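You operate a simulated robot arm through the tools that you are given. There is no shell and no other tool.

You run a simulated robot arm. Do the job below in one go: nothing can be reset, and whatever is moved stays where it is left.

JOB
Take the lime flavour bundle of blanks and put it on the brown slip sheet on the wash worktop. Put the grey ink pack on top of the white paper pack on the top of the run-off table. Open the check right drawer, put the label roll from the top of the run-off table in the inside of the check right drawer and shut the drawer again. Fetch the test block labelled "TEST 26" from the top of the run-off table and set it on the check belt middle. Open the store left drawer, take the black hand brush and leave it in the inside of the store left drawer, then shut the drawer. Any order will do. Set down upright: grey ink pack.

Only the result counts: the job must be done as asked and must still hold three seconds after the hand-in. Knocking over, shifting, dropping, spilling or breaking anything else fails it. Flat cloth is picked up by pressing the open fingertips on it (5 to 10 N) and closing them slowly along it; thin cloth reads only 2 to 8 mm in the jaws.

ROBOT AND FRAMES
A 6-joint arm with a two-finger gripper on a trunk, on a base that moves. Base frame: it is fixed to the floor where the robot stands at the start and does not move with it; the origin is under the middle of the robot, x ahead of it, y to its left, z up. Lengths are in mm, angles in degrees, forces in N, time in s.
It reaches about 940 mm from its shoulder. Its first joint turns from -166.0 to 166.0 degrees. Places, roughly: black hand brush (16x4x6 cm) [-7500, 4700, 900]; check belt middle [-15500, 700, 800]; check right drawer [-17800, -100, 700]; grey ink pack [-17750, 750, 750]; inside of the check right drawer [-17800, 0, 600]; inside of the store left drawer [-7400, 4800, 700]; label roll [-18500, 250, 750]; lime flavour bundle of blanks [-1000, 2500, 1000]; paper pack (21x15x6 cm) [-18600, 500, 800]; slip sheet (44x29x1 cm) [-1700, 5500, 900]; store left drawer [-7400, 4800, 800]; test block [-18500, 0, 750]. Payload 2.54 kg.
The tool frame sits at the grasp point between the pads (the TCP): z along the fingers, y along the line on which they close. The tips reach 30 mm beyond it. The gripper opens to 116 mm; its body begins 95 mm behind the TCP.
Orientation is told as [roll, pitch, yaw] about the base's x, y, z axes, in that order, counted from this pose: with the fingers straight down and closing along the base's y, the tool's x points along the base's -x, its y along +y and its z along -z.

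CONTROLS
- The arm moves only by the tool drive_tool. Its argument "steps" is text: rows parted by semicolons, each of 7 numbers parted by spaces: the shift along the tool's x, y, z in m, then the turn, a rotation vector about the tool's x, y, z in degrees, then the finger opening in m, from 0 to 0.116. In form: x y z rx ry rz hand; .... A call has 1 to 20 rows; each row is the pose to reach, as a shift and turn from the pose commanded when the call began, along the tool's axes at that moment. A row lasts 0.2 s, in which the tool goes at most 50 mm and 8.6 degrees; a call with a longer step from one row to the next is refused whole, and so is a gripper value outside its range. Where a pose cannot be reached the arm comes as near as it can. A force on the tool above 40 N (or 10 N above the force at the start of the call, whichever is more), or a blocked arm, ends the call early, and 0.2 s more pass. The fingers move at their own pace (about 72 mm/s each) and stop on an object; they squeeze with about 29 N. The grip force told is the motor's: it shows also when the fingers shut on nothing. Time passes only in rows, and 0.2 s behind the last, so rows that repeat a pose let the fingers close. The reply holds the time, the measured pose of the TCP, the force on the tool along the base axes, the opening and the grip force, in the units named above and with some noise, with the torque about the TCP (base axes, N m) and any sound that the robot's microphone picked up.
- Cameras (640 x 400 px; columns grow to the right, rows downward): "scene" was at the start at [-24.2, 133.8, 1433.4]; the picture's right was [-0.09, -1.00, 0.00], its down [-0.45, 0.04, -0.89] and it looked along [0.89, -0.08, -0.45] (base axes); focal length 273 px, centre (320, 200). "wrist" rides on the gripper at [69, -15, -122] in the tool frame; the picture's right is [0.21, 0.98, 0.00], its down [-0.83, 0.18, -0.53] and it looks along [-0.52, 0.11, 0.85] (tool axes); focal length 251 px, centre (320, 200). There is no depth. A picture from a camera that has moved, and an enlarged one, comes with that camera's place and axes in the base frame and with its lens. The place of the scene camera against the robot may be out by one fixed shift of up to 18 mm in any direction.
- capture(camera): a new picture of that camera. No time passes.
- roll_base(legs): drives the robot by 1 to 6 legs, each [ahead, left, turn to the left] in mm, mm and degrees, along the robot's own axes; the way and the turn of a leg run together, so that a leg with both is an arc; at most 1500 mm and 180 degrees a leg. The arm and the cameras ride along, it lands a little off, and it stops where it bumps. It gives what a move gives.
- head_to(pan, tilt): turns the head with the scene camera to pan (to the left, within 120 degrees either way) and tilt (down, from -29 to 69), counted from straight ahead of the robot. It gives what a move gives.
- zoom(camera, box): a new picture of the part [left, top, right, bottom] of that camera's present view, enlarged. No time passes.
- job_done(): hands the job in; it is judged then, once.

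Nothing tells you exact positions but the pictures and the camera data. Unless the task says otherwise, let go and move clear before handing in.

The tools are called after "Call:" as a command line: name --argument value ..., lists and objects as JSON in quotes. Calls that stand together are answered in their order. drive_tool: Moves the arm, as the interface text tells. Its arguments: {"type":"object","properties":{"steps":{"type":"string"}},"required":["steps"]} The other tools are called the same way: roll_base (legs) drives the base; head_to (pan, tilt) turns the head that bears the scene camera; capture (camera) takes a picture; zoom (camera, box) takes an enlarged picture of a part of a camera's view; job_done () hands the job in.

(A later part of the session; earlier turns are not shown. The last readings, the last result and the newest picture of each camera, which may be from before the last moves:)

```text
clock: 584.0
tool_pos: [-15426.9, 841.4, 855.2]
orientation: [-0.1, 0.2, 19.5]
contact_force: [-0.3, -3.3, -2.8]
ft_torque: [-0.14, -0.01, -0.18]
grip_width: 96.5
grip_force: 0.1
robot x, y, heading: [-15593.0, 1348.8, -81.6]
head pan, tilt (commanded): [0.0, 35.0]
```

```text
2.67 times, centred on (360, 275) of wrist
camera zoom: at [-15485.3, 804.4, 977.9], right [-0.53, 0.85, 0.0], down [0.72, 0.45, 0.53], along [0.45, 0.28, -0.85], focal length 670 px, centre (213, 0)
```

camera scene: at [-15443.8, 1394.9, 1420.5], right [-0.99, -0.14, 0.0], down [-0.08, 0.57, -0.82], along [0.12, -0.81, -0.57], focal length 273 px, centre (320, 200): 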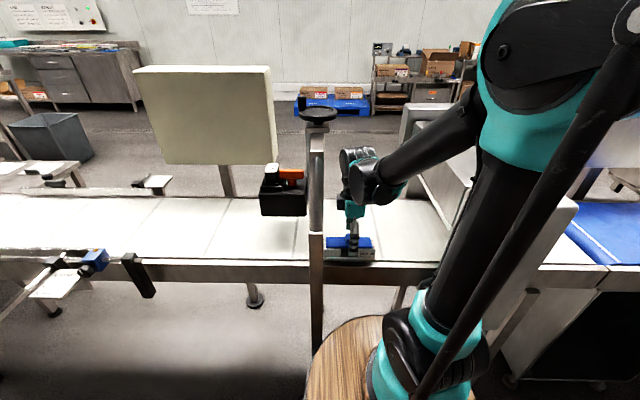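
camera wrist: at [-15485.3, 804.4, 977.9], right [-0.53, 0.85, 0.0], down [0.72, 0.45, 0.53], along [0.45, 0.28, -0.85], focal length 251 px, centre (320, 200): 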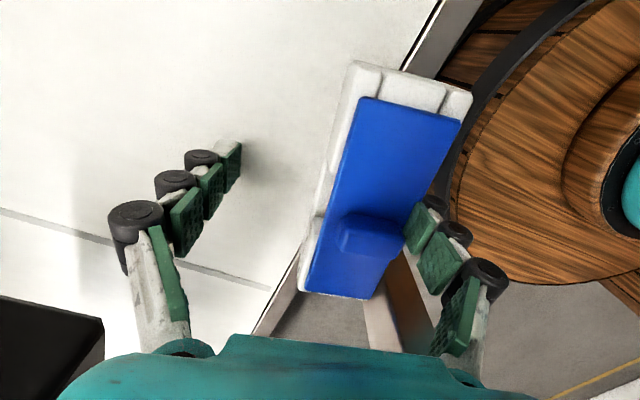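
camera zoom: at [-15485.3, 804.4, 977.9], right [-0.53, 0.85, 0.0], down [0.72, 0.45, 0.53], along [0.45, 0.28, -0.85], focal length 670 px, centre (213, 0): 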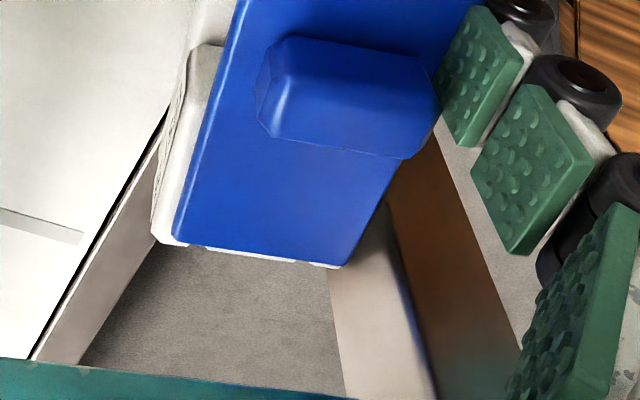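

The post stands about 60 mm outside the frame, so the block's weight would be off the belt in this pose. With the block turned to ~45° its corner reaches the post while its centre stays on the belt. I reposition that way.

Call:
drive_tool --steps "0.004 -0.015 -0.004 0 0 0 0.1; 0 -0.03 -0.008 0 0 -5 0.1; -0.005 -0.04 -0.01 0 0 -11 0.1; -0.01 -0.05 -0.01 0 0 -17 0.1; -0.015 -0.05 -0.01 0 0 -22 0.1; -0.0193 -0.0503 -0.01 0 0 -25.5 0.1; -0.0193 -0.0503 -0.01 0 0 -25.5 0.1"

Call:
capture --camera "wrist"

Call:
zoom --camera "scene" --box '[270, 160, 400, 270]'

```text
clock: 585.6
tool_pos: [-15409.2, 803.4, 865.3]
orientation: [-0.3, -0.2, 44.3]
contact_force: [0.2, 0.0, -3.3]
ft_torque: [-0.09, -0.03, 0.01]
grip_width: 98.1
grip_force: 0.1
robot x, y, heading: [-15598.8, 1347.5, -81.9]
head pan, tilt (commanded): [0.0, 35.0]
```

```text
taken
camera wrist: at [-15447.7, 744.6, 987.5], right [-0.84, 0.55, -0.01], down [0.46, 0.71, 0.54], along [0.3, 0.45, -0.84], focal length 251 px, centre (320, 200)
```

wrist: 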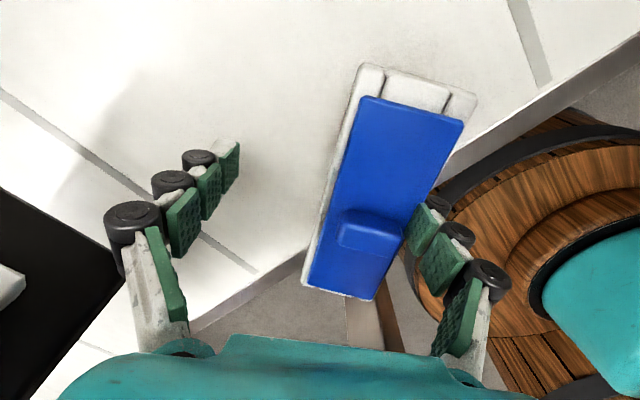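

```text
3.64 times, centred on (335, 215) of scene
camera zoom: at [-15458.1, 1394.3, 1421.7], right [-0.99, -0.14, -0.01], down [-0.07, 0.57, -0.82], along [0.12, -0.81, -0.57], focal length 992 px, centre (266, 146)
```

zoom: 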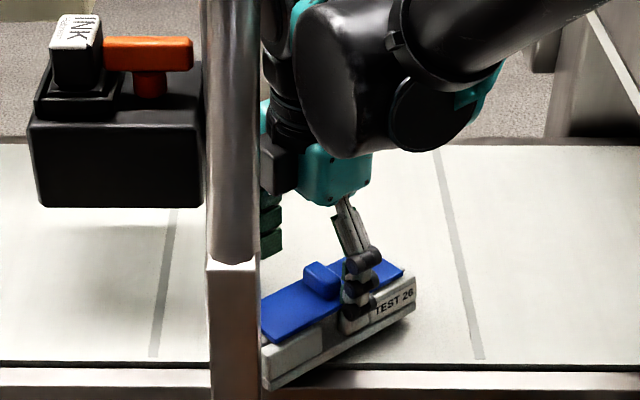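

The wrist is touching the arch there (the robot leaned slightly), so I back away at once. Better idea: use the detector pillar as a stop in the belt direction and slide the finger along the rim while pulling outward — sliding friction then no longer holds it. I move off and turn back.

Call:
drive_tool --steps "0.02 0.004 -0.01 0 0 0 0.1; 0.045 0.008 -0.03 0 0 0 0.1; 0.071 0.013 -0.05 0 0 0 0.1; 0.071 0.013 -0.05 0 0 8 0.1; 0.071 0.013 -0.05 0 0 16 0.1; 0.071 0.013 -0.05 0 0 24 0.1; 0.071 0.013 -0.05 0 0 32 0.1; 0.071 0.013 -0.05 0 0 40 0.1; 0.071 0.013 -0.05 0 0 48 0.1; 0.071 0.013 -0.05 0 0 56 0.1; 0.071 0.013 -0.05 0 0 64 0.1; 0.071 0.013 -0.05 0 0 72 0.1; 0.071 0.013 -0.05 0 0 80 0.1; 0.071 0.013 -0.05 0 0 88 0.1; 0.071 0.013 -0.05 0 0 96 0.1; 0.071 0.013 -0.05 0 0 104 0.1; 0.071 0.013 -0.05 0 0 110 0.1; 0.071 0.013 -0.05 0 0 110 0.1"

Call:
drive_tool --steps "0 0 0 0 0 8 0.1; 0 0 0 0 0 16 0.1; 0 0 0 0 0 24 0.1; 0 0 0 0 0 32 0.1; 0 0 0 0 0 40 0.1; 0 0 0 0 0 48 0.1; 0 0 0 0 0 56 0.1; 0 0 0 0 0 64 0.1; 0 0 0 0 0 72 0.1; 0 0 0 0 0 80 0.1; 0 0 0 0 0 88 0.1; 0 0 0 0 0 96 0.1; 0 0 0 0 0 104 0.1; 0 0 0 0 0 107 0.1; 0 0 0 0 0 107 0.1"

Call:
capture --camera "wrist"

Call:
capture --camera "scene"

```text
clock: 589.5
tool_pos: [-15449.7, 760.2, 915.1]
orientation: [-0.1, 0.0, -65.1]
contact_force: [0.3, 0.9, -3.5]
ft_torque: [-0.03, 0.15, -0.03]
grip_width: 98.2
grip_force: 0.0
robot x, y, heading: [-15591.5, 1352.0, -81.9]
head pan, tilt (commanded): [0.0, 35.0]
```

```text
clock: 592.6
tool_pos: [-15451.4, 761.3, 915.5]
orientation: [0.1, -0.1, -172.0]
contact_force: [0.1, 0.1, -4.0]
ft_torque: [0.11, 0.0, 0.0]
grip_width: 98.4
grip_force: 0.1
robot x, y, heading: [-15590.1, 1349.8, -82.0]
head pan, tilt (commanded): [0.0, 35.0]
```

```text
taken
camera wrist: at [-15383.1, 785.9, 1037.3], right [0.35, -0.94, 0.0], down [-0.79, -0.29, 0.54], along [-0.5, -0.19, -0.84], focal length 251 px, centre (320, 200)
```

wrist: 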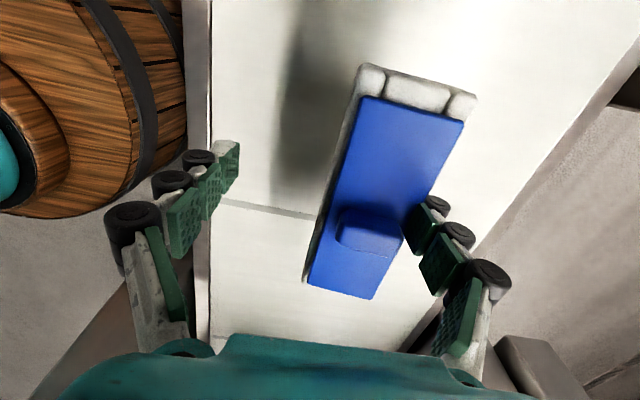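

```text
taken
camera scene: at [-15443.7, 1394.9, 1420.5], right [-0.99, -0.14, 0.0], down [-0.08, 0.57, -0.82], along [0.12, -0.81, -0.57], focal length 273 px, centre (320, 200)
```

scene: 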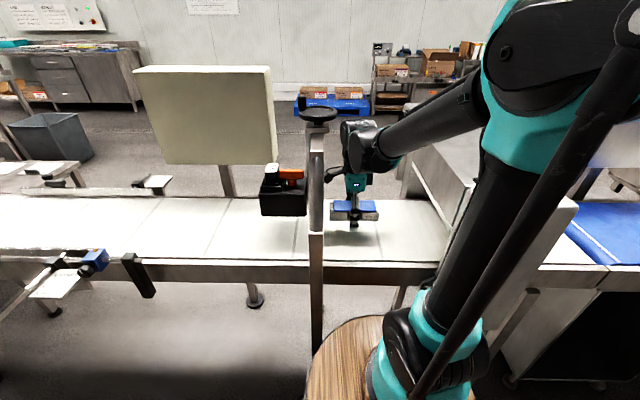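

Back to normal. I move toward the detector's near pillar and look at its base with the wrist camera.

Call:
drive_tool --steps "-0.03 -0.005 0 0 0 0 0.1; -0.06 -0.01 0 0 0 0 0.1; -0.09 -0.02 0 0 0 0 0.1; -0.1 -0.03 -0.01 0 0 0 0.1; -0.1 -0.03 -0.01 0 0 0 0.1"

Call:
capture --camera "wrist"

Call:
zoom --camera "wrist" --box '[120, 160, 360, 340]'

Call:
zoom --camera "scene" --box '[330, 140, 490, 290]'

```text
clock: 593.9
tool_pos: [-15552.2, 776.1, 925.2]
orientation: [0.1, 0.0, -171.9]
contact_force: [-0.6, -0.2, -4.3]
ft_torque: [0.1, 0.01, 0.03]
grip_width: 98.2
grip_force: 0.1
robot x, y, heading: [-15594.6, 1349.3, -82.1]
head pan, tilt (commanded): [0.0, 35.0]
```

```text
taken
camera wrist: at [-15485.9, 801.1, 1048.0], right [0.35, -0.94, 0.0], down [-0.79, -0.29, 0.54], along [-0.5, -0.19, -0.84], focal length 251 px, centre (320, 200)
```

wrist: 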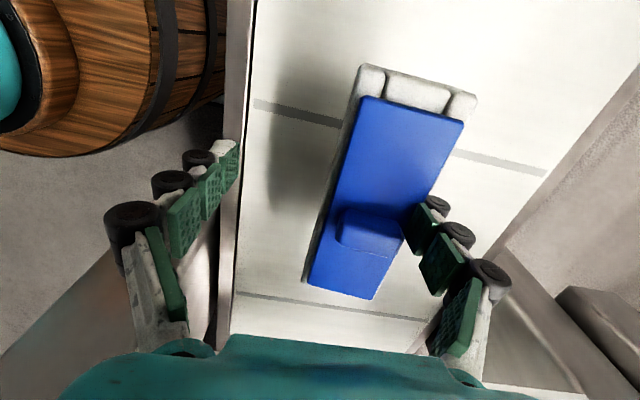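

```text
2.22 times, centred on (240, 250) of wrist
camera zoom: at [-15485.9, 801.1, 1048.0], right [0.35, -0.94, 0.0], down [-0.79, -0.29, 0.54], along [-0.5, -0.19, -0.84], focal length 559 px, centre (498, 89)
```

zoom: 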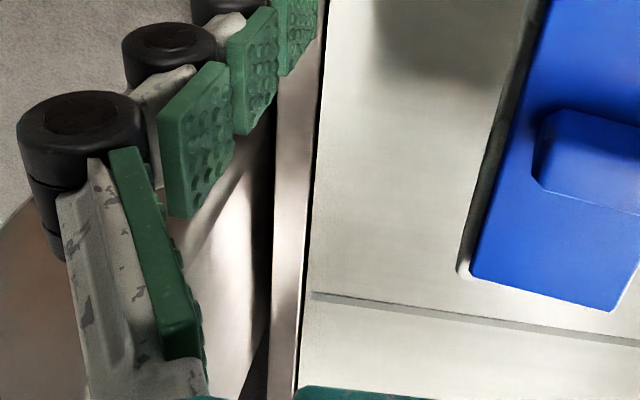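

```text
2.67 times, centred on (410, 215) of scene
camera zoom: at [-15443.8, 1394.9, 1420.5], right [-0.99, -0.14, 0.0], down [-0.08, 0.57, -0.82], along [0.12, -0.81, -0.57], focal length 728 px, centre (80, 160)
```

zoom: 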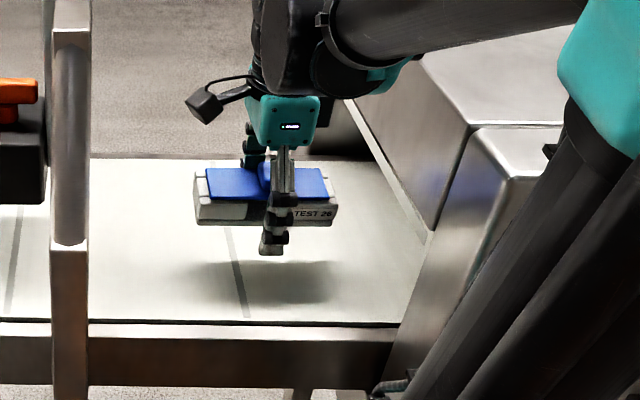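

The pillar is also outside the frame, so no stop there. The belt's guide rails to the east are low and over the belt; I look at them as a possible stop.

Call:
head_to --pan 30 --tilt 35

Call:
capture --camera "scene"

Call:
zoom --camera "scene" --box '[200, 90, 440, 260]'

```text
clock: 594.8
tool_pos: [-15552.8, 774.7, 925.1]
orientation: [0.2, -0.1, -171.9]
contact_force: [-0.2, 0.5, -2.3]
ft_torque: [0.12, -0.04, 0.0]
grip_width: 98.4
grip_force: 0.1
robot x, y, heading: [-15589.7, 1350.9, -81.8]
head pan, tilt (commanded): [30.0, 35.0]
```

```text
taken
camera scene: at [-15401.9, 1412.7, 1420.5], right [-0.79, -0.62, 0.0], down [-0.35, 0.45, -0.82], along [0.51, -0.64, -0.57], focal length 273 px, centre (320, 200)
```

scene: 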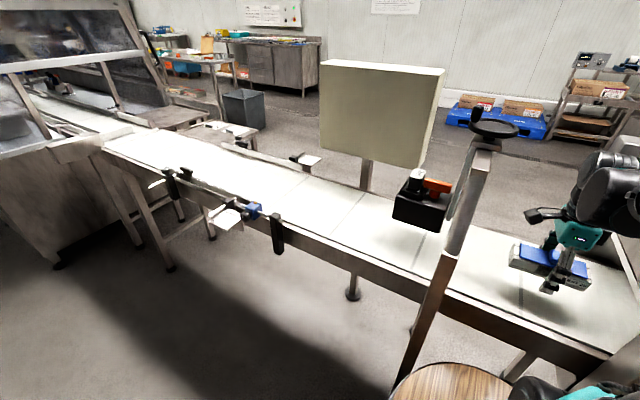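

```text
2.35 times, centred on (320, 175) of scene
camera zoom: at [-15401.9, 1412.7, 1420.5], right [-0.79, -0.62, 0.0], down [-0.35, 0.45, -0.82], along [0.51, -0.64, -0.57], focal length 642 px, centre (320, 259)
```

zoom: 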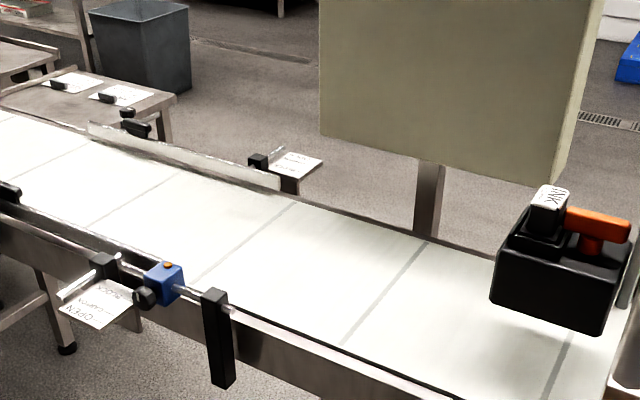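

The rails might be adjustable, so I won't load them. I'll try once more at the belt centre with a smaller opening (finger upright, less hook), at zero load, with small up-down dithers while easing outward.

Call:
head_to --pan 0 --tilt 35

Call:
drive_tool --steps "0.015 0.01 0.01 0 0 0.5 0.09; 0.03 0.02 0.02 0 0 1 0.08; 0.03 0.03 0.03 0 0 1 0.07; 0.03 0.035 0.04 0 0 1 0.064; 0.03 0.035 0.05 0 0 1 0.062; 0.03 0.035 0.05 0 0 1 0.062"

Call:
drive_tool --steps "0 0 0.002 0 0 0 0.062; 0 0 0.004 0 0 0 0.062; 0 0 0.006 0 0 0 0.062; 0 0 0.008 0 0 0 0.062; 0 0 0.01 0 0 0 0.062; 0 0 0.01 0 0 0 0.062"

Call:
zoom --camera "scene" --box '[330, 160, 430, 240]'

Call:
capture --camera "wrist"

```text
clock: 595.8
tool_pos: [-15553.7, 775.8, 924.9]
orientation: [0.1, -0.1, -171.8]
contact_force: [0.2, -0.1, -4.4]
ft_torque: [0.09, -0.01, 0.01]
grip_width: 98.1
grip_force: 0.1
robot x, y, heading: [-15592.2, 1352.3, -81.8]
head pan, tilt (commanded): [0.0, 35.0]
```

```text
clock: 597.1
tool_pos: [-15517.7, 746.2, 875.8]
orientation: [0.0, 0.0, -172.9]
contact_force: [0.2, 0.2, -4.0]
ft_torque: [0.04, -0.06, -0.01]
grip_width: 61.0
grip_force: 0.1
robot x, y, heading: [-15590.0, 1347.9, -81.7]
head pan, tilt (commanded): [0.0, 35.0]
```

```text
clock: 598.5
tool_pos: [-15517.0, 745.5, 867.6]
orientation: [0.1, -0.1, -172.9]
contact_force: [0.1, -0.7, -1.0]
ft_torque: [0.04, -0.04, 0.0]
grip_width: 61.9
grip_force: 0.1
robot x, y, heading: [-15595.4, 1349.3, -82.0]
head pan, tilt (commanded): [0.0, 35.0]
```

```text
5.00 times, centred on (380, 200) of scene
camera zoom: at [-15443.8, 1394.9, 1420.5], right [-0.99, -0.14, 0.0], down [-0.08, 0.57, -0.82], along [0.12, -0.81, -0.57], focal length 1364 px, centre (20, 200)
```

zoom: 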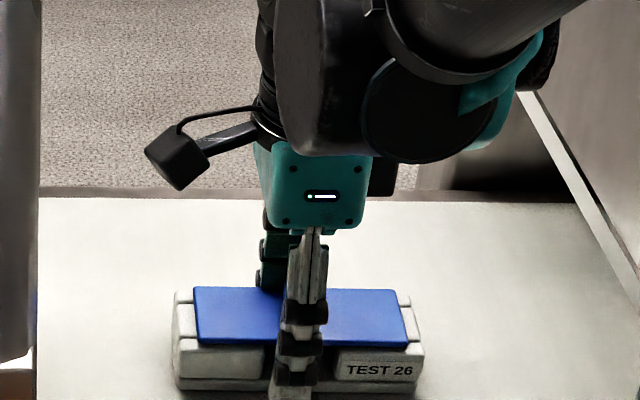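

```text
taken
camera wrist: at [-15450.3, 769.9, 988.6], right [0.33, -0.94, 0.0], down [-0.8, -0.28, 0.54], along [-0.51, -0.18, -0.84], focal length 251 px, centre (320, 200)
```

wrist: 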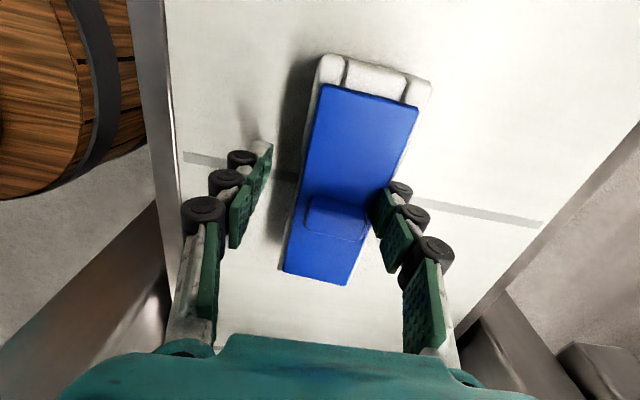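

Nearly zero load. Now the dithered outward motion.

Call:
drive_tool --steps "0 0 0.0015 0 0 0 0.062; 0 0.0015 0.0005 0 0 0 0.062; 0 0.003 0.002 0 0 0 0.062; 0 0.0045 0.0005 0 0 0 0.062; 0 0.006 0.0025 0 0 0 0.062; 0 0.0075 0.001 0 0 0 0.062; 0 0.009 0.003 0 0 0 0.062; 0 0.0105 0.001 0 0 0 0.062; 0 0.012 0.003 0 0 0 0.062; 0 0.012 0.001 0 0 0 0.062"

Call:
capture --camera "wrist"

Call:
zoom --camera "scene" --box '[330, 180, 430, 260]'

```text
clock: 600.8
tool_pos: [-15517.8, 732.6, 864.9]
orientation: [0.1, -0.1, -172.8]
contact_force: [0.5, 0.9, -3.3]
ft_torque: [0.08, -0.02, 0.0]
grip_width: 61.2
grip_force: 0.1
robot x, y, heading: [-15592.0, 1350.4, -81.6]
head pan, tilt (commanded): [0.0, 35.0]
```

```text
taken
camera wrist: at [-15449.3, 757.3, 987.2], right [0.33, -0.94, 0.0], down [-0.8, -0.28, 0.54], along [-0.51, -0.18, -0.84], focal length 251 px, centre (320, 200)
```

wrist: 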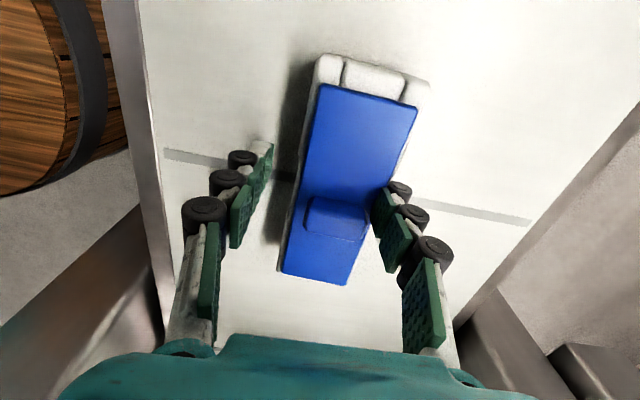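

```text
5.00 times, centred on (380, 220) of scene
camera zoom: at [-15443.8, 1394.9, 1420.5], right [-0.99, -0.14, 0.0], down [-0.08, 0.57, -0.82], along [0.12, -0.81, -0.57], focal length 1364 px, centre (20, 100)
```

zoom: 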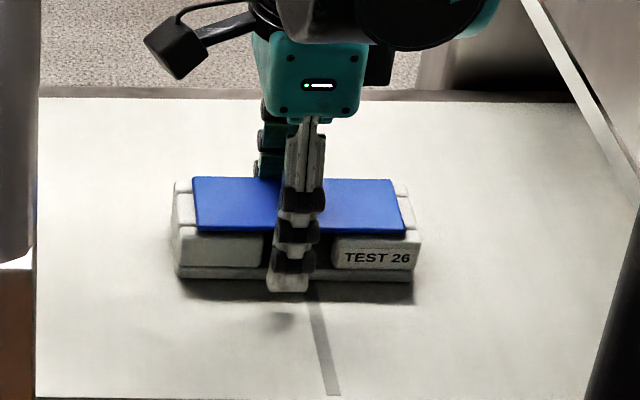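

It stays hooked; it needs a firm hold. The arch post does give a firm stop; and since the hooked finger would be on my side, the moment it pops out I can push the block straight back onto the belt with that same finger. I go back to that pose (19.5°), with a stiffer 70 mm opening.

Call:
drive_tool --steps "0.01 -0.005 -0.02 0 0 0 0.066; 0.02 -0.01 -0.05 0 0 -6 0.07; 0.03 -0.015 -0.07 0 0 -14 0.07; 0.035 -0.015 -0.07 0 0 -22 0.07; 0.035 -0.015 -0.07 0 0 -30 0.07; 0.035 -0.015 -0.07 0 0 -38 0.07; 0.035 -0.015 -0.07 0 0 -46 0.07; 0.035 -0.015 -0.07 0 0 -54 0.07; 0.035 -0.015 -0.07 0 0 -62 0.07; 0.035 -0.015 -0.07 0 0 -70 0.07; 0.035 -0.015 -0.07 0 0 -78 0.07; 0.035 -0.015 -0.07 0 0 -86 0.07; 0.035 -0.015 -0.07 0 0 -94 0.07; 0.035 -0.015 -0.07 0 0 -98 0.07; 0.035 -0.015 -0.07 0 0 -98 0.07"

Call:
drive_tool --steps "0 0 0 0 0 -8 0.07; 0 0 0 0 0 -16 0.07; 0 0 0 0 0 -24 0.07; 0 0 0 0 0 -32 0.07; 0 0 0 0 0 -40 0.07; 0 0 0 0 0 -48 0.07; 0 0 0 0 0 -56 0.07; 0 0 0 0 0 -64 0.07; 0 0 0 0 0 -72 0.07; 0 0 0 0 0 -80 0.07; 0 0 0 0 0 -88 0.07; 0 0 0 0 0 -94 0.07; 0 0 0 0 0 -94 0.07"

Call:
zoom --camera "scene" --box '[290, 160, 420, 270]'

```text
clock: 604.0
tool_pos: [-15483.1, 752.9, 934.1]
orientation: [-0.1, 0.0, -74.9]
contact_force: [0.7, 0.1, -4.3]
ft_torque: [0.0, 0.08, 0.0]
grip_width: 69.5
grip_force: 0.0
robot x, y, heading: [-15589.6, 1348.8, -81.9]
head pan, tilt (commanded): [0.0, 35.0]
```

```text
clock: 606.8
tool_pos: [-15483.3, 752.7, 934.3]
orientation: [-0.1, 0.1, 19.2]
contact_force: [-0.6, 0.5, -3.2]
ft_torque: [-0.09, -0.02, 0.0]
grip_width: 69.2
grip_force: 0.1
robot x, y, heading: [-15591.3, 1349.4, -81.9]
head pan, tilt (commanded): [0.0, 35.0]
```

```text
3.64 times, centred on (355, 215) of scene
camera zoom: at [-15443.8, 1394.9, 1420.5], right [-0.99, -0.14, 0.0], down [-0.08, 0.57, -0.82], along [0.12, -0.81, -0.57], focal length 992 px, centre (193, 146)
```

zoom: 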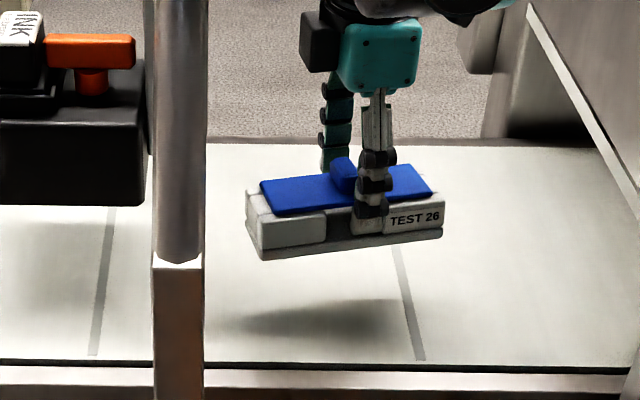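

I zoom once more on the hook from this angle.

Call:
zoom --camera "scene" --box '[380, 195, 420, 230]'

Call:
zoom --camera "scene" --box '[350, 180, 410, 230]'

```text
11.43 times, centred on (400, 212) of scene
camera zoom: at [-15443.8, 1394.9, 1420.5], right [-0.99, -0.14, 0.0], down [-0.08, 0.57, -0.82], along [0.12, -0.81, -0.57], focal length 3118 px, centre (-594, 57)
```

zoom: 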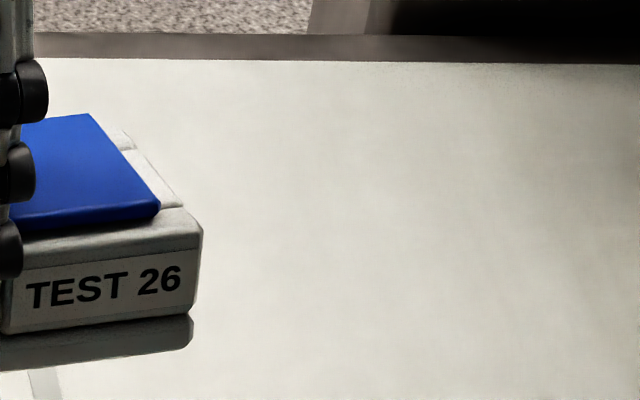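

```text
8.00 times, centred on (380, 205) of scene
camera zoom: at [-15443.8, 1394.9, 1420.5], right [-0.99, -0.14, 0.0], down [-0.08, 0.57, -0.82], along [0.12, -0.81, -0.57], focal length 2183 px, centre (-160, 160)
```

zoom: 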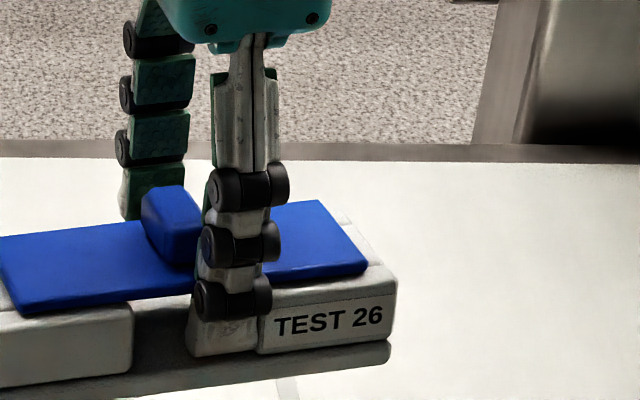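

I go to the post: first above, then down to just over the belt.

Call:
drive_tool --steps "-0.02 0.015 0.01 0 0 0 0.07; -0.04 0.03 0.03 0 0 0 0.07; -0.06 0.045 0.045 0 0 0 0.07; -0.075 0.055 0.055 0 0 0 0.07; -0.075 0.0607 0.062 0 0 0 0.07; -0.075 0.0607 0.066 0 0 0 0.07; -0.075 0.0607 0.066 0 0 0 0.07"

Call:
zoom --camera "scene" --box '[290, 180, 400, 270]'

Call:
capture --camera "wrist"

```text
clock: 608.4
tool_pos: [-15432.9, 835.0, 868.9]
orientation: [-0.1, 0.1, 19.0]
contact_force: [0.0, -0.4, -4.3]
ft_torque: [-0.1, 0.02, 0.02]
grip_width: 69.0
grip_force: 0.1
robot x, y, heading: [-15592.8, 1349.4, -82.0]
head pan, tilt (commanded): [0.0, 35.0]
```

```text
4.44 times, centred on (345, 225) of scene
camera zoom: at [-15443.8, 1394.9, 1420.5], right [-0.99, -0.14, 0.0], down [-0.08, 0.57, -0.82], along [0.12, -0.81, -0.57], focal length 1213 px, centre (209, 89)
```

zoom: 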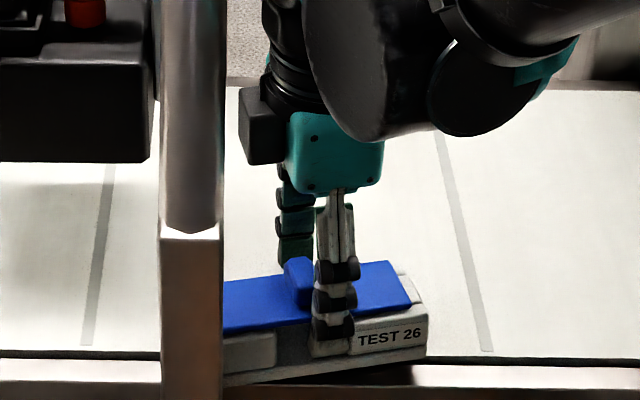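

```text
taken
camera wrist: at [-15492.7, 798.9, 992.1], right [-0.52, 0.85, 0.0], down [0.72, 0.44, 0.53], along [0.45, 0.28, -0.85], focal length 251 px, centre (320, 200)
```

wrist: 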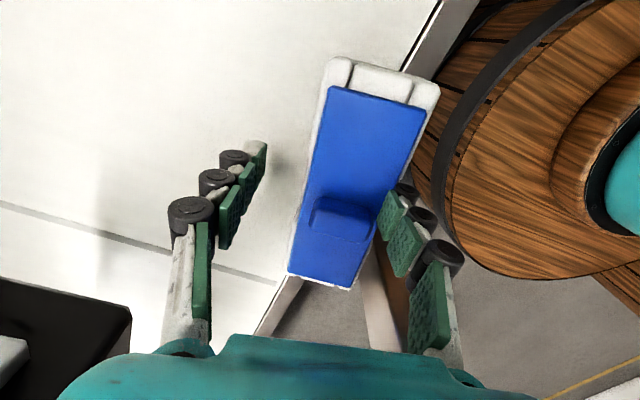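

I turn the block a bit more (30°) so more of its weight stays on the belt, then approach the post.

Call:
drive_tool --steps "-0.003 -0.006 0 0 0 -4 0.07; -0.005 -0.01 0 0 0 -8 0.07; -0.0071 -0.013 0.001 0 0 -10.8 0.07; -0.0071 -0.013 0.002 0 0 -10.8 0.07; -0.0071 -0.013 0.002 0 0 -10.8 0.07"

Call:
drive_tool --steps "-0.001 0.0017 0 0 0 0 0.07; -0.002 0.0035 0 0 0 0 0.07; -0.003 0.0052 0 0 0 0 0.07; -0.004 0.007 0 0 0 0 0.07; -0.005 0.0087 0 0 0 0 0.07; -0.005 0.0087 0 0 0 0 0.07"

Call:
capture --camera "wrist"

Call:
zoom --camera "scene" --box '[290, 180, 400, 270]'

```text
clock: 609.5
tool_pos: [-15422.5, 825.1, 867.2]
orientation: [0.0, 0.0, 29.9]
contact_force: [0.1, 0.1, -3.7]
ft_torque: [-0.07, 0.07, 0.01]
grip_width: 69.2
grip_force: 0.1
robot x, y, heading: [-15592.1, 1348.5, -82.1]
head pan, tilt (commanded): [0.0, 35.0]
```

```text
clock: 611.0
tool_pos: [-15421.5, 835.1, 867.1]
orientation: [0.0, 0.1, 29.9]
contact_force: [0.7, -0.2, -3.4]
ft_torque: [-0.08, -0.02, 0.02]
grip_width: 69.1
grip_force: 0.0
robot x, y, heading: [-15592.6, 1350.5, -81.9]
head pan, tilt (commanded): [0.0, 35.0]
```

```text
taken
camera wrist: at [-15473.6, 788.0, 989.0], right [-0.67, 0.74, 0.0], down [0.63, 0.57, 0.53], along [0.39, 0.36, -0.85], focal length 251 px, centre (320, 200)
```

wrist: 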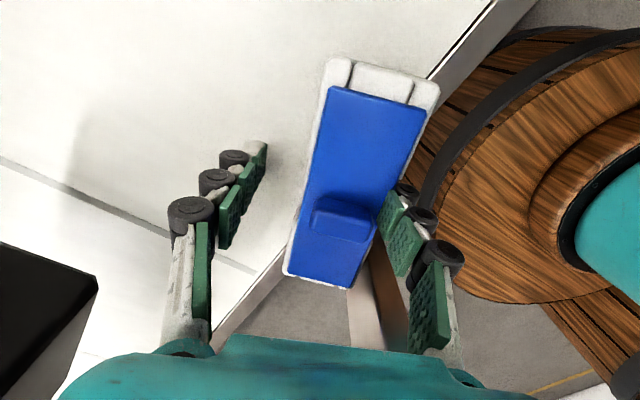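

```text
4.44 times, centred on (345, 225) of scene
camera zoom: at [-15443.7, 1394.9, 1420.5], right [-0.99, -0.14, 0.0], down [-0.08, 0.57, -0.82], along [0.12, -0.81, -0.57], focal length 1213 px, centre (209, 89)
```

zoom: 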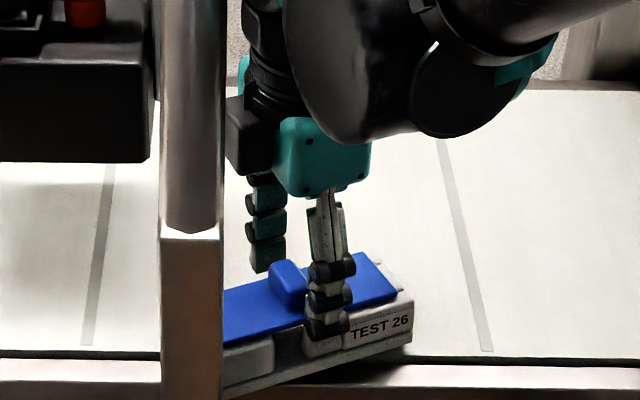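

Almost at the post. I continue north in small steps and pull.

Call:
drive_tool --steps "-0.001 0.0017 0 0 0 0 0.07; -0.002 0.0035 0 0 0 0 0.07; -0.003 0.0052 0 0 0 0 0.07; -0.004 0.007 0 0 0 0 0.07; -0.004 0.007 0 0 0 0 0.07"

```text
clock: 612.1
tool_pos: [-15421.8, 842.6, 865.3]
orientation: [0.0, 0.0, 30.0]
contact_force: [-0.3, -2.7, -3.3]
ft_torque: [-0.14, 0.02, -0.09]
grip_width: 68.0
grip_force: 0.1
robot x, y, heading: [-15592.1, 1352.1, -81.8]
head pan, tilt (commanded): [0.0, 35.0]
```

Contact with the post. Now I pull north, 1 mm per step.

Call:
drive_tool --steps "-0.0005 0.0009 0 0 0 0 0.07; -0.001 0.0017 0 0 0 0 0.07; -0.0015 0.0026 0 0 0 0 0.07; -0.002 0.0035 0 0 0 0 0.07; -0.002 0.0035 0 0 0 0 0.07"

Call:
capture --camera "wrist"

```text
clock: 613.4
tool_pos: [-15422.1, 847.9, 866.1]
orientation: [-0.1, 0.1, 29.9]
contact_force: [-1.5, -4.7, -4.4]
ft_torque: [-0.15, 0.09, -0.2]
grip_width: 66.7
grip_force: 0.1
robot x, y, heading: [-15592.6, 1346.0, -82.0]
head pan, tilt (commanded): [0.0, 35.0]
```

```text
taken
camera wrist: at [-15473.3, 800.8, 988.8], right [-0.67, 0.74, 0.0], down [0.63, 0.57, 0.53], along [0.39, 0.36, -0.85], focal length 251 px, centre (320, 200)
```

wrist: 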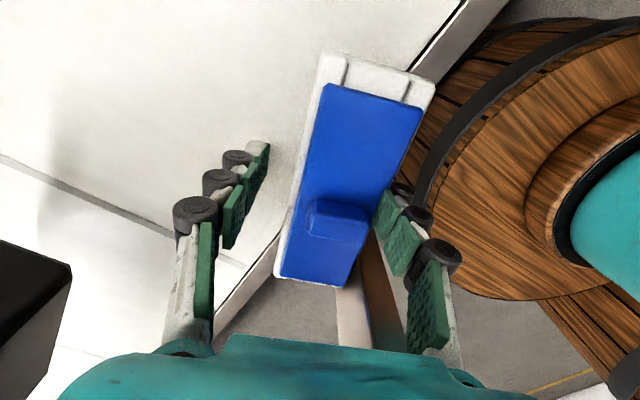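

Force is building (5 N). I keep pulling.

Call:
drive_tool --steps "-0.001 0.0017 0 0 0 0 0.07; -0.002 0.0035 0 0 0 0 0.07; -0.003 0.0052 0 0 0 0 0.07; -0.004 0.007 0 0 0 0 0.07; -0.004 0.007 0 0 0 0 0.07"

Call:
capture --camera "wrist"

Call:
zoom --camera "scene" --box '[290, 180, 400, 270]'

```text
clock: 614.5
tool_pos: [-15423.1, 855.0, 866.0]
orientation: [-0.1, 0.1, 29.9]
contact_force: [-1.1, -4.9, -4.7]
ft_torque: [-0.19, 0.1, -0.25]
grip_width: 66.7
grip_force: 0.0
robot x, y, heading: [-15591.7, 1349.0, -82.0]
head pan, tilt (commanded): [0.0, 35.0]
```

```text
taken
camera wrist: at [-15474.2, 807.9, 989.1], right [-0.67, 0.74, 0.0], down [0.63, 0.57, 0.53], along [0.39, 0.36, -0.85], focal length 251 px, centre (320, 200)
```

wrist: 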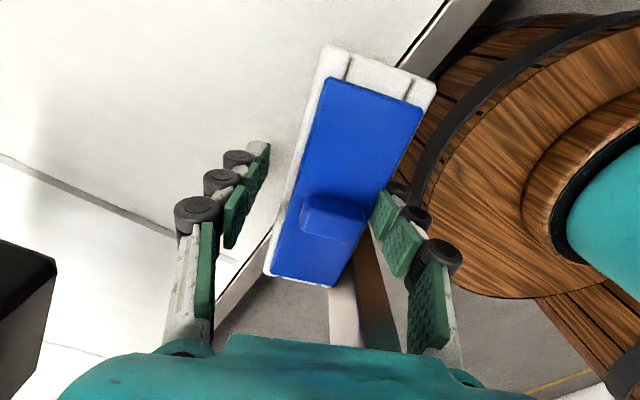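

```text
4.44 times, centred on (345, 225) of scene
camera zoom: at [-15443.7, 1394.7, 1420.5], right [-0.99, -0.14, 0.0], down [-0.08, 0.57, -0.82], along [0.12, -0.81, -0.57], focal length 1213 px, centre (209, 89)
```

zoom: 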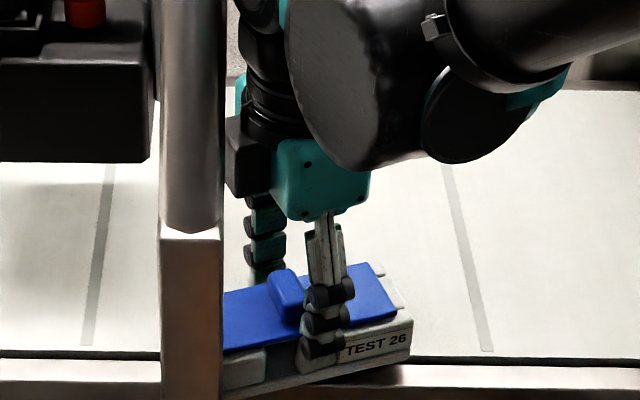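

The block is pivoting about the finger (twisting it) — that may pop it out too. I continue pulling.

Call:
drive_tool --steps "-0.001 0.0017 0 0 0 0 0.07; -0.002 0.0035 0 0 0 0 0.07; -0.003 0.0052 0 0 0 0 0.07; -0.004 0.007 0 0 0 0 0.07; -0.005 0.0087 0 0 0 0 0.07; -0.005 0.0087 0 0 0 0 0.07"

Call:
capture --camera "wrist"

Call:
zoom --camera "scene" --box '[290, 180, 400, 270]'

```text
clock: 616.0
tool_pos: [-15421.3, 866.4, 867.1]
orientation: [0.0, 0.0, 29.9]
contact_force: [1.2, -1.8, -4.3]
ft_torque: [-0.1, -0.03, -0.17]
grip_width: 68.0
grip_force: 0.0
robot x, y, heading: [-15592.5, 1354.9, -82.1]
head pan, tilt (commanded): [0.0, 35.0]
```

```text
taken
camera wrist: at [-15472.9, 818.3, 989.2], right [-0.67, 0.74, 0.0], down [0.63, 0.57, 0.53], along [0.39, 0.36, -0.85], focal length 251 px, centre (320, 200)
```

wrist: 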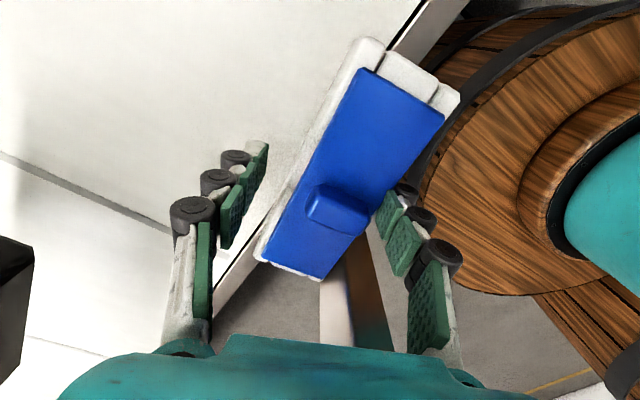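

```text
4.44 times, centred on (345, 225) of scene
camera zoom: at [-15443.7, 1394.8, 1420.5], right [-0.99, -0.14, 0.0], down [-0.08, 0.57, -0.82], along [0.12, -0.81, -0.57], focal length 1213 px, centre (209, 89)
```

zoom: 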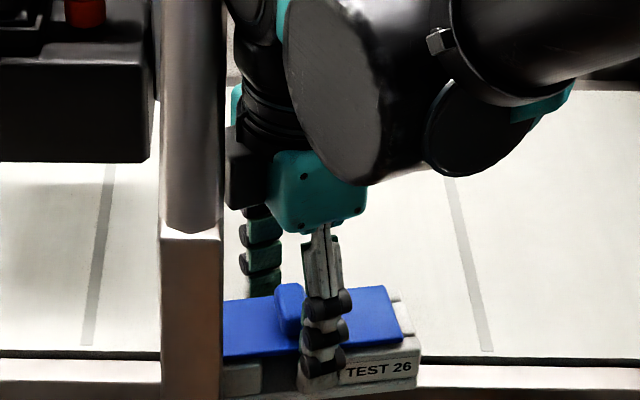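

The block has twisted about 20° relative to the finger, so the grip on its rim is now only at a pad corner. I bring it back over the middle of the belt before trying the release there.

Call:
drive_tool --steps "0.01 -0.015 -0.006 0 0 0 0.07; 0.03 -0.03 -0.01 0 0 0 0.07; 0.06 -0.045 -0.01 0 0 0 0.07; 0.09 -0.065 -0.01 0 0 0 0.07; 0.117 -0.083 -0.01 0 0 0 0.07; 0.117 -0.083 -0.01 0 0 0 0.07"

Call:
capture --camera "wrist"

Call:
zoom --camera "scene" --box '[310, 160, 430, 260]'

```text
clock: 617.4
tool_pos: [-15485.6, 733.9, 878.1]
orientation: [0.0, 0.1, 29.9]
contact_force: [-0.9, -0.2, -3.7]
ft_torque: [0.0, -0.04, -0.03]
grip_width: 69.1
grip_force: 0.0
robot x, y, heading: [-15593.9, 1346.2, -81.9]
head pan, tilt (commanded): [0.0, 35.0]
```

```text
taken
camera wrist: at [-15537.2, 686.6, 999.7], right [-0.67, 0.74, 0.0], down [0.63, 0.57, 0.53], along [0.39, 0.36, -0.85], focal length 251 px, centre (320, 200)
```

wrist: 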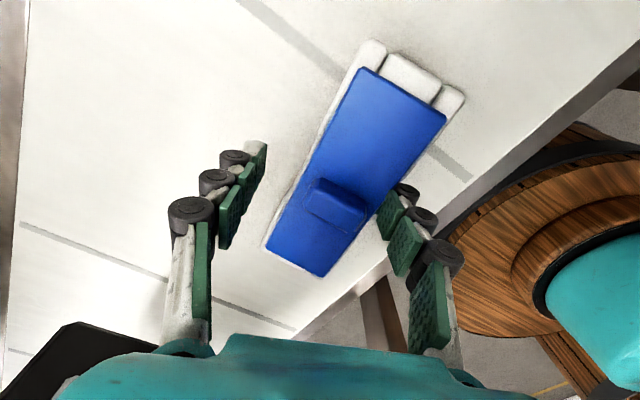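

```text
4.00 times, centred on (370, 210) of scene
camera zoom: at [-15443.7, 1394.9, 1420.5], right [-0.99, -0.14, 0.0], down [-0.08, 0.57, -0.82], along [0.12, -0.81, -0.57], focal length 1091 px, centre (120, 160)
```

zoom: 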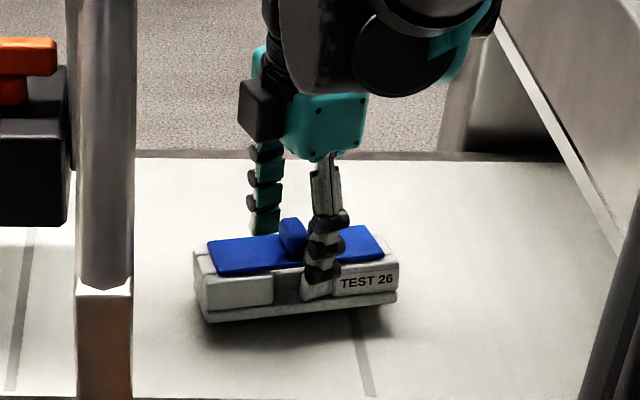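

Over the belt centre with the relative twist kept. I lower to rest and then twist further while easing outward.

Call:
drive_tool --steps "0 0 0.003 0 0 0 0.07; 0 0 0.006 0 0 0 0.07; 0 0 0.009 0 0 0 0.07; 0 0 0.011 0 0 0 0.07; 0 0 0.013 0 0 0 0.07; 0 0 0.013 0 0 0 0.07"

```text
clock: 618.8
tool_pos: [-15481.8, 735.2, 863.7]
orientation: [0.0, 0.1, 29.9]
contact_force: [-1.0, 0.4, -1.8]
ft_torque: [-0.06, -0.01, 0.04]
grip_width: 69.9
grip_force: 0.1
robot x, y, heading: [-15591.7, 1350.4, -82.1]
head pan, tilt (commanded): [0.0, 35.0]
```

Call:
drive_tool --steps "0 0 0.0015 0 0 0 0.07; 0 0 0.003 0 0 0 0.07; -0.0024 0.0001 0.0035 0 0 -4 0.07; -0.0049 0.0003 0.004 0 0 -8 0.07; -0.0073 0.0008 0.004 0 0 -12 0.07; -0.0096 0.002 0.004 0 0 -16 0.07; -0.012 0.0035 0.004 0 0 -20 0.07; -0.0148 0.0055 0.0035 0 0 -25 0.07; -0.0148 0.0055 0.0035 0 0 -25 0.07"

Call:
capture --camera "wrist"

Call:
zoom --camera "scene" --box '[310, 160, 430, 260]'

```text
clock: 620.8
tool_pos: [-15472.2, 745.3, 860.5]
orientation: [-0.1, 0.1, 55.0]
contact_force: [0.3, 0.2, 1.2]
ft_torque: [0.01, 0.03, 0.15]
grip_width: 70.3
grip_force: 0.0
robot x, y, heading: [-15591.4, 1347.2, -81.8]
head pan, tilt (commanded): [0.0, 35.0]
```

```text
taken
camera wrist: at [-15498.2, 681.0, 982.7], right [-0.92, 0.39, 0.0], down [0.33, 0.78, 0.53], along [0.2, 0.49, -0.85], focal length 251 px, centre (320, 200)
```

wrist: 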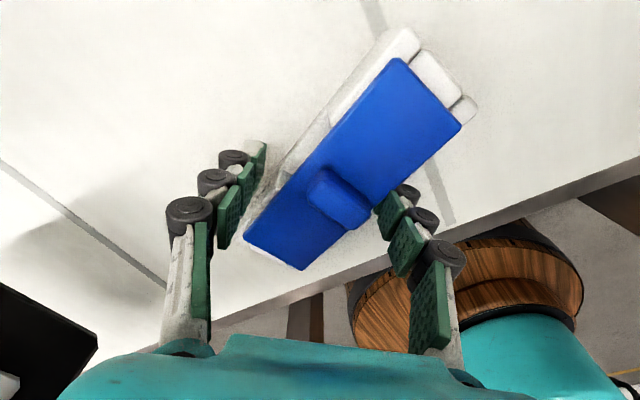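

```text
4.00 times, centred on (370, 210) of scene
camera zoom: at [-15443.8, 1395.0, 1420.5], right [-0.99, -0.14, 0.0], down [-0.08, 0.57, -0.82], along [0.12, -0.81, -0.57], focal length 1091 px, centre (120, 160)
```

zoom: 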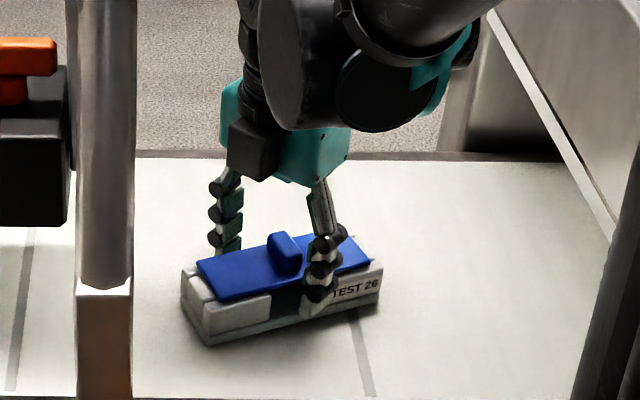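

Relative twist is now ~35°. I continue twisting with a light press, opening slightly to keep the other finger clear.

Call:
drive_tool --steps "-0.0024 0.0001 0.001 0 0 -4 0.072; -0.0049 0.0003 0.0015 0 0 -8 0.075; -0.0073 0.0008 0.0015 0 0 -12 0.078; -0.0096 0.0015 0.0015 0 0 -16 0.081; -0.012 0.0025 0.0015 0 0 -20 0.084; -0.0142 0.004 0.0015 0 0 -24 0.088; -0.0142 0.004 0.0015 0 0 -24 0.088"

Call:
capture --camera "wrist"

Call:
zoom --camera "scene" --box '[310, 160, 430, 260]'

```text
clock: 622.4
tool_pos: [-15468.4, 760.5, 857.9]
orientation: [0.1, 0.1, 78.9]
contact_force: [0.2, 1.3, -2.5]
ft_torque: [0.05, -0.1, 0.0]
grip_width: 86.6
grip_force: 0.0
robot x, y, heading: [-15591.4, 1350.8, -82.0]
head pan, tilt (commanded): [0.0, 35.0]
```

```text
taken
camera wrist: at [-15465.6, 690.6, 980.4], right [-1.0, -0.02, 0.0], down [-0.02, 0.85, 0.53], along [-0.01, 0.53, -0.85], focal length 251 px, centre (320, 200)
```

wrist: 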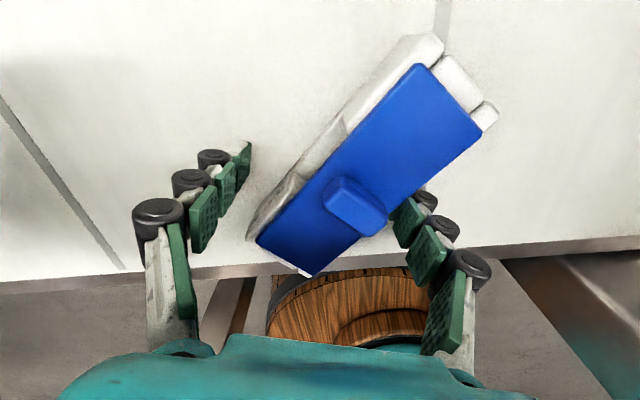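

```text
4.00 times, centred on (370, 210) of scene
camera zoom: at [-15443.8, 1394.9, 1420.5], right [-0.99, -0.14, 0.0], down [-0.08, 0.57, -0.82], along [0.12, -0.81, -0.57], focal length 1091 px, centre (120, 160)
```

zoom: 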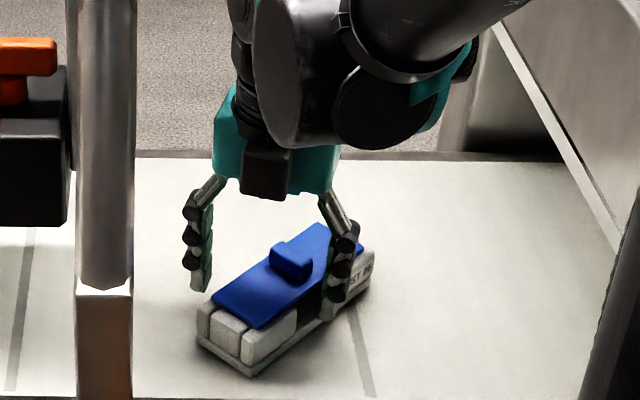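

I zoom at the contact to see how much rim is still caught.

Call:
zoom --camera "wrist" --box '[340, 160, 480, 290]'

Call:
zoom --camera "scene" --box '[375, 200, 415, 240]'

```text
3.08 times, centred on (410, 225) of wrist
camera zoom: at [-15465.6, 690.6, 980.4], right [-1.0, -0.02, 0.0], down [-0.02, 0.85, 0.53], along [-0.01, 0.53, -0.85], focal length 774 px, centre (43, 123)
```

zoom: 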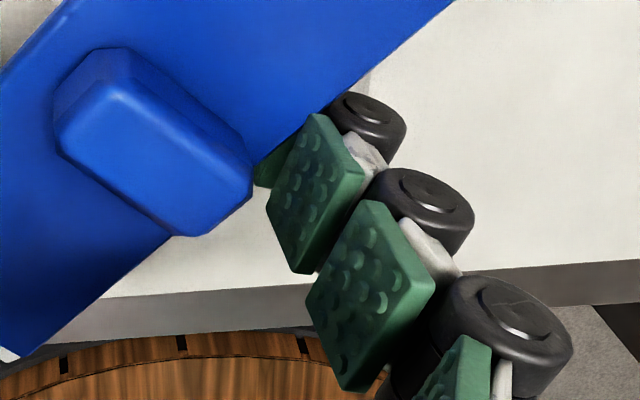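

```text
10.00 times, centred on (395, 220) of scene
camera zoom: at [-15443.8, 1394.9, 1420.5], right [-0.99, -0.14, 0.0], down [-0.08, 0.57, -0.82], along [0.12, -0.81, -0.57], focal length 2728 px, centre (-430, 0)
```

zoom: 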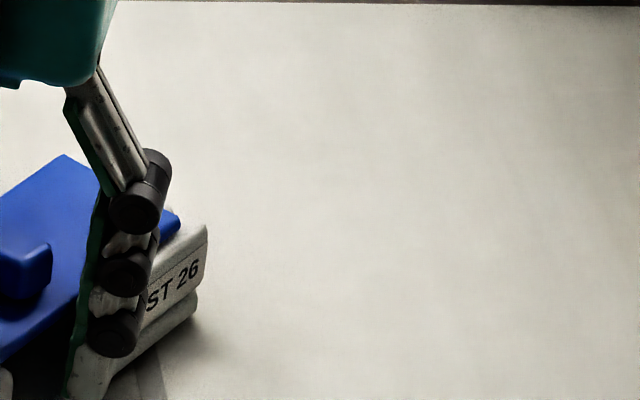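

Only a corner of the tip pad is under the plate now. I set the block down fully and pull along its outward normal with small dithers.

Call:
drive_tool --steps "0 0 0.002 0 0 0 0.088; 0 0 0.004 0 0 0 0.088; 0 0 0.0055 0 0 0 0.088; -0.0006 0.0008 0.007 0 0 0 0.088; -0.0017 0.0024 0.006 0 0 0 0.088; -0.0029 0.0041 0.0075 0 0 0 0.088; -0.004 0.0057 0.006 0 0 0 0.088; -0.0052 0.0073 0.0075 0 0 0 0.088; -0.0063 0.009 0.006 0 0 0 0.088; -0.0075 0.0106 0.0075 0 0 0 0.088; -0.0086 0.0122 0.0065 0 0 0 0.088; -0.0086 0.0122 0.0065 0 0 0 0.088"

Call:
capture --camera "wrist"

Call:
zoom --camera "wrist" --box '[340, 160, 480, 290]'

Call:
zoom --camera "scene" --box '[310, 160, 430, 260]'

```text
clock: 625.0
tool_pos: [-15476.3, 771.6, 852.5]
orientation: [0.1, 0.1, 78.8]
contact_force: [1.8, -1.1, 3.4]
ft_torque: [-0.12, 0.22, 0.11]
grip_width: 89.4
grip_force: 0.1
robot x, y, heading: [-15595.2, 1348.5, -81.9]
head pan, tilt (commanded): [0.0, 35.0]
```

```text
taken
camera wrist: at [-15475.0, 700.9, 975.0], right [-1.0, -0.02, 0.0], down [-0.02, 0.85, 0.53], along [-0.01, 0.53, -0.85], focal length 251 px, centre (320, 200)
```

wrist: 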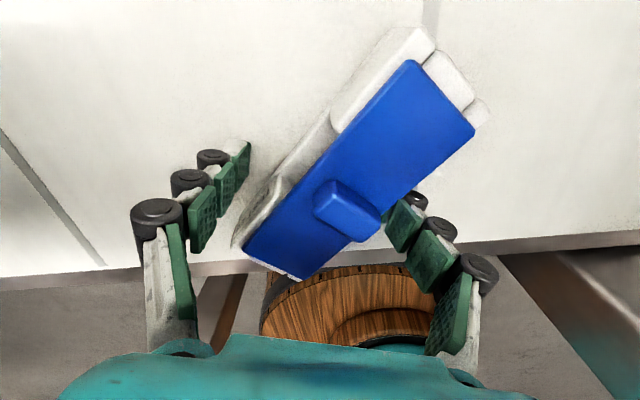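

```text
3.08 times, centred on (410, 225) of wrist
camera zoom: at [-15475.0, 700.9, 975.0], right [-1.0, -0.02, 0.0], down [-0.02, 0.85, 0.53], along [-0.01, 0.53, -0.85], focal length 774 px, centre (43, 123)
```

zoom: 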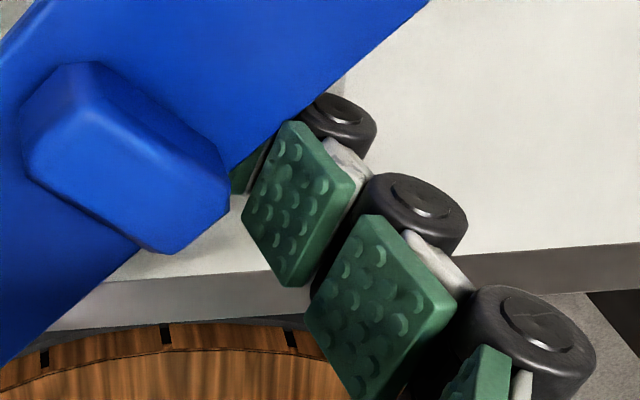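

```text
4.00 times, centred on (370, 210) of scene
camera zoom: at [-15443.7, 1395.0, 1420.5], right [-0.99, -0.14, 0.0], down [-0.08, 0.57, -0.82], along [0.12, -0.81, -0.57], focal length 1091 px, centre (120, 160)
```

zoom: 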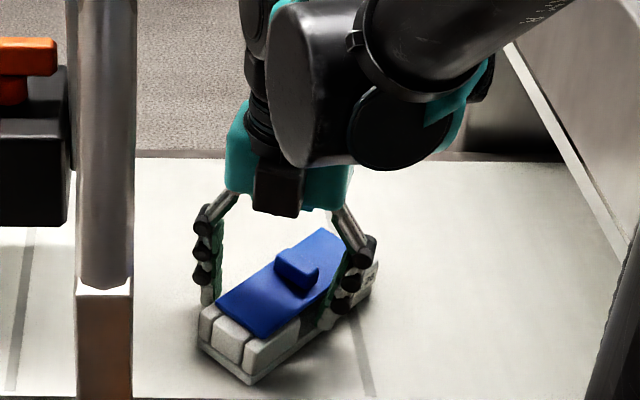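

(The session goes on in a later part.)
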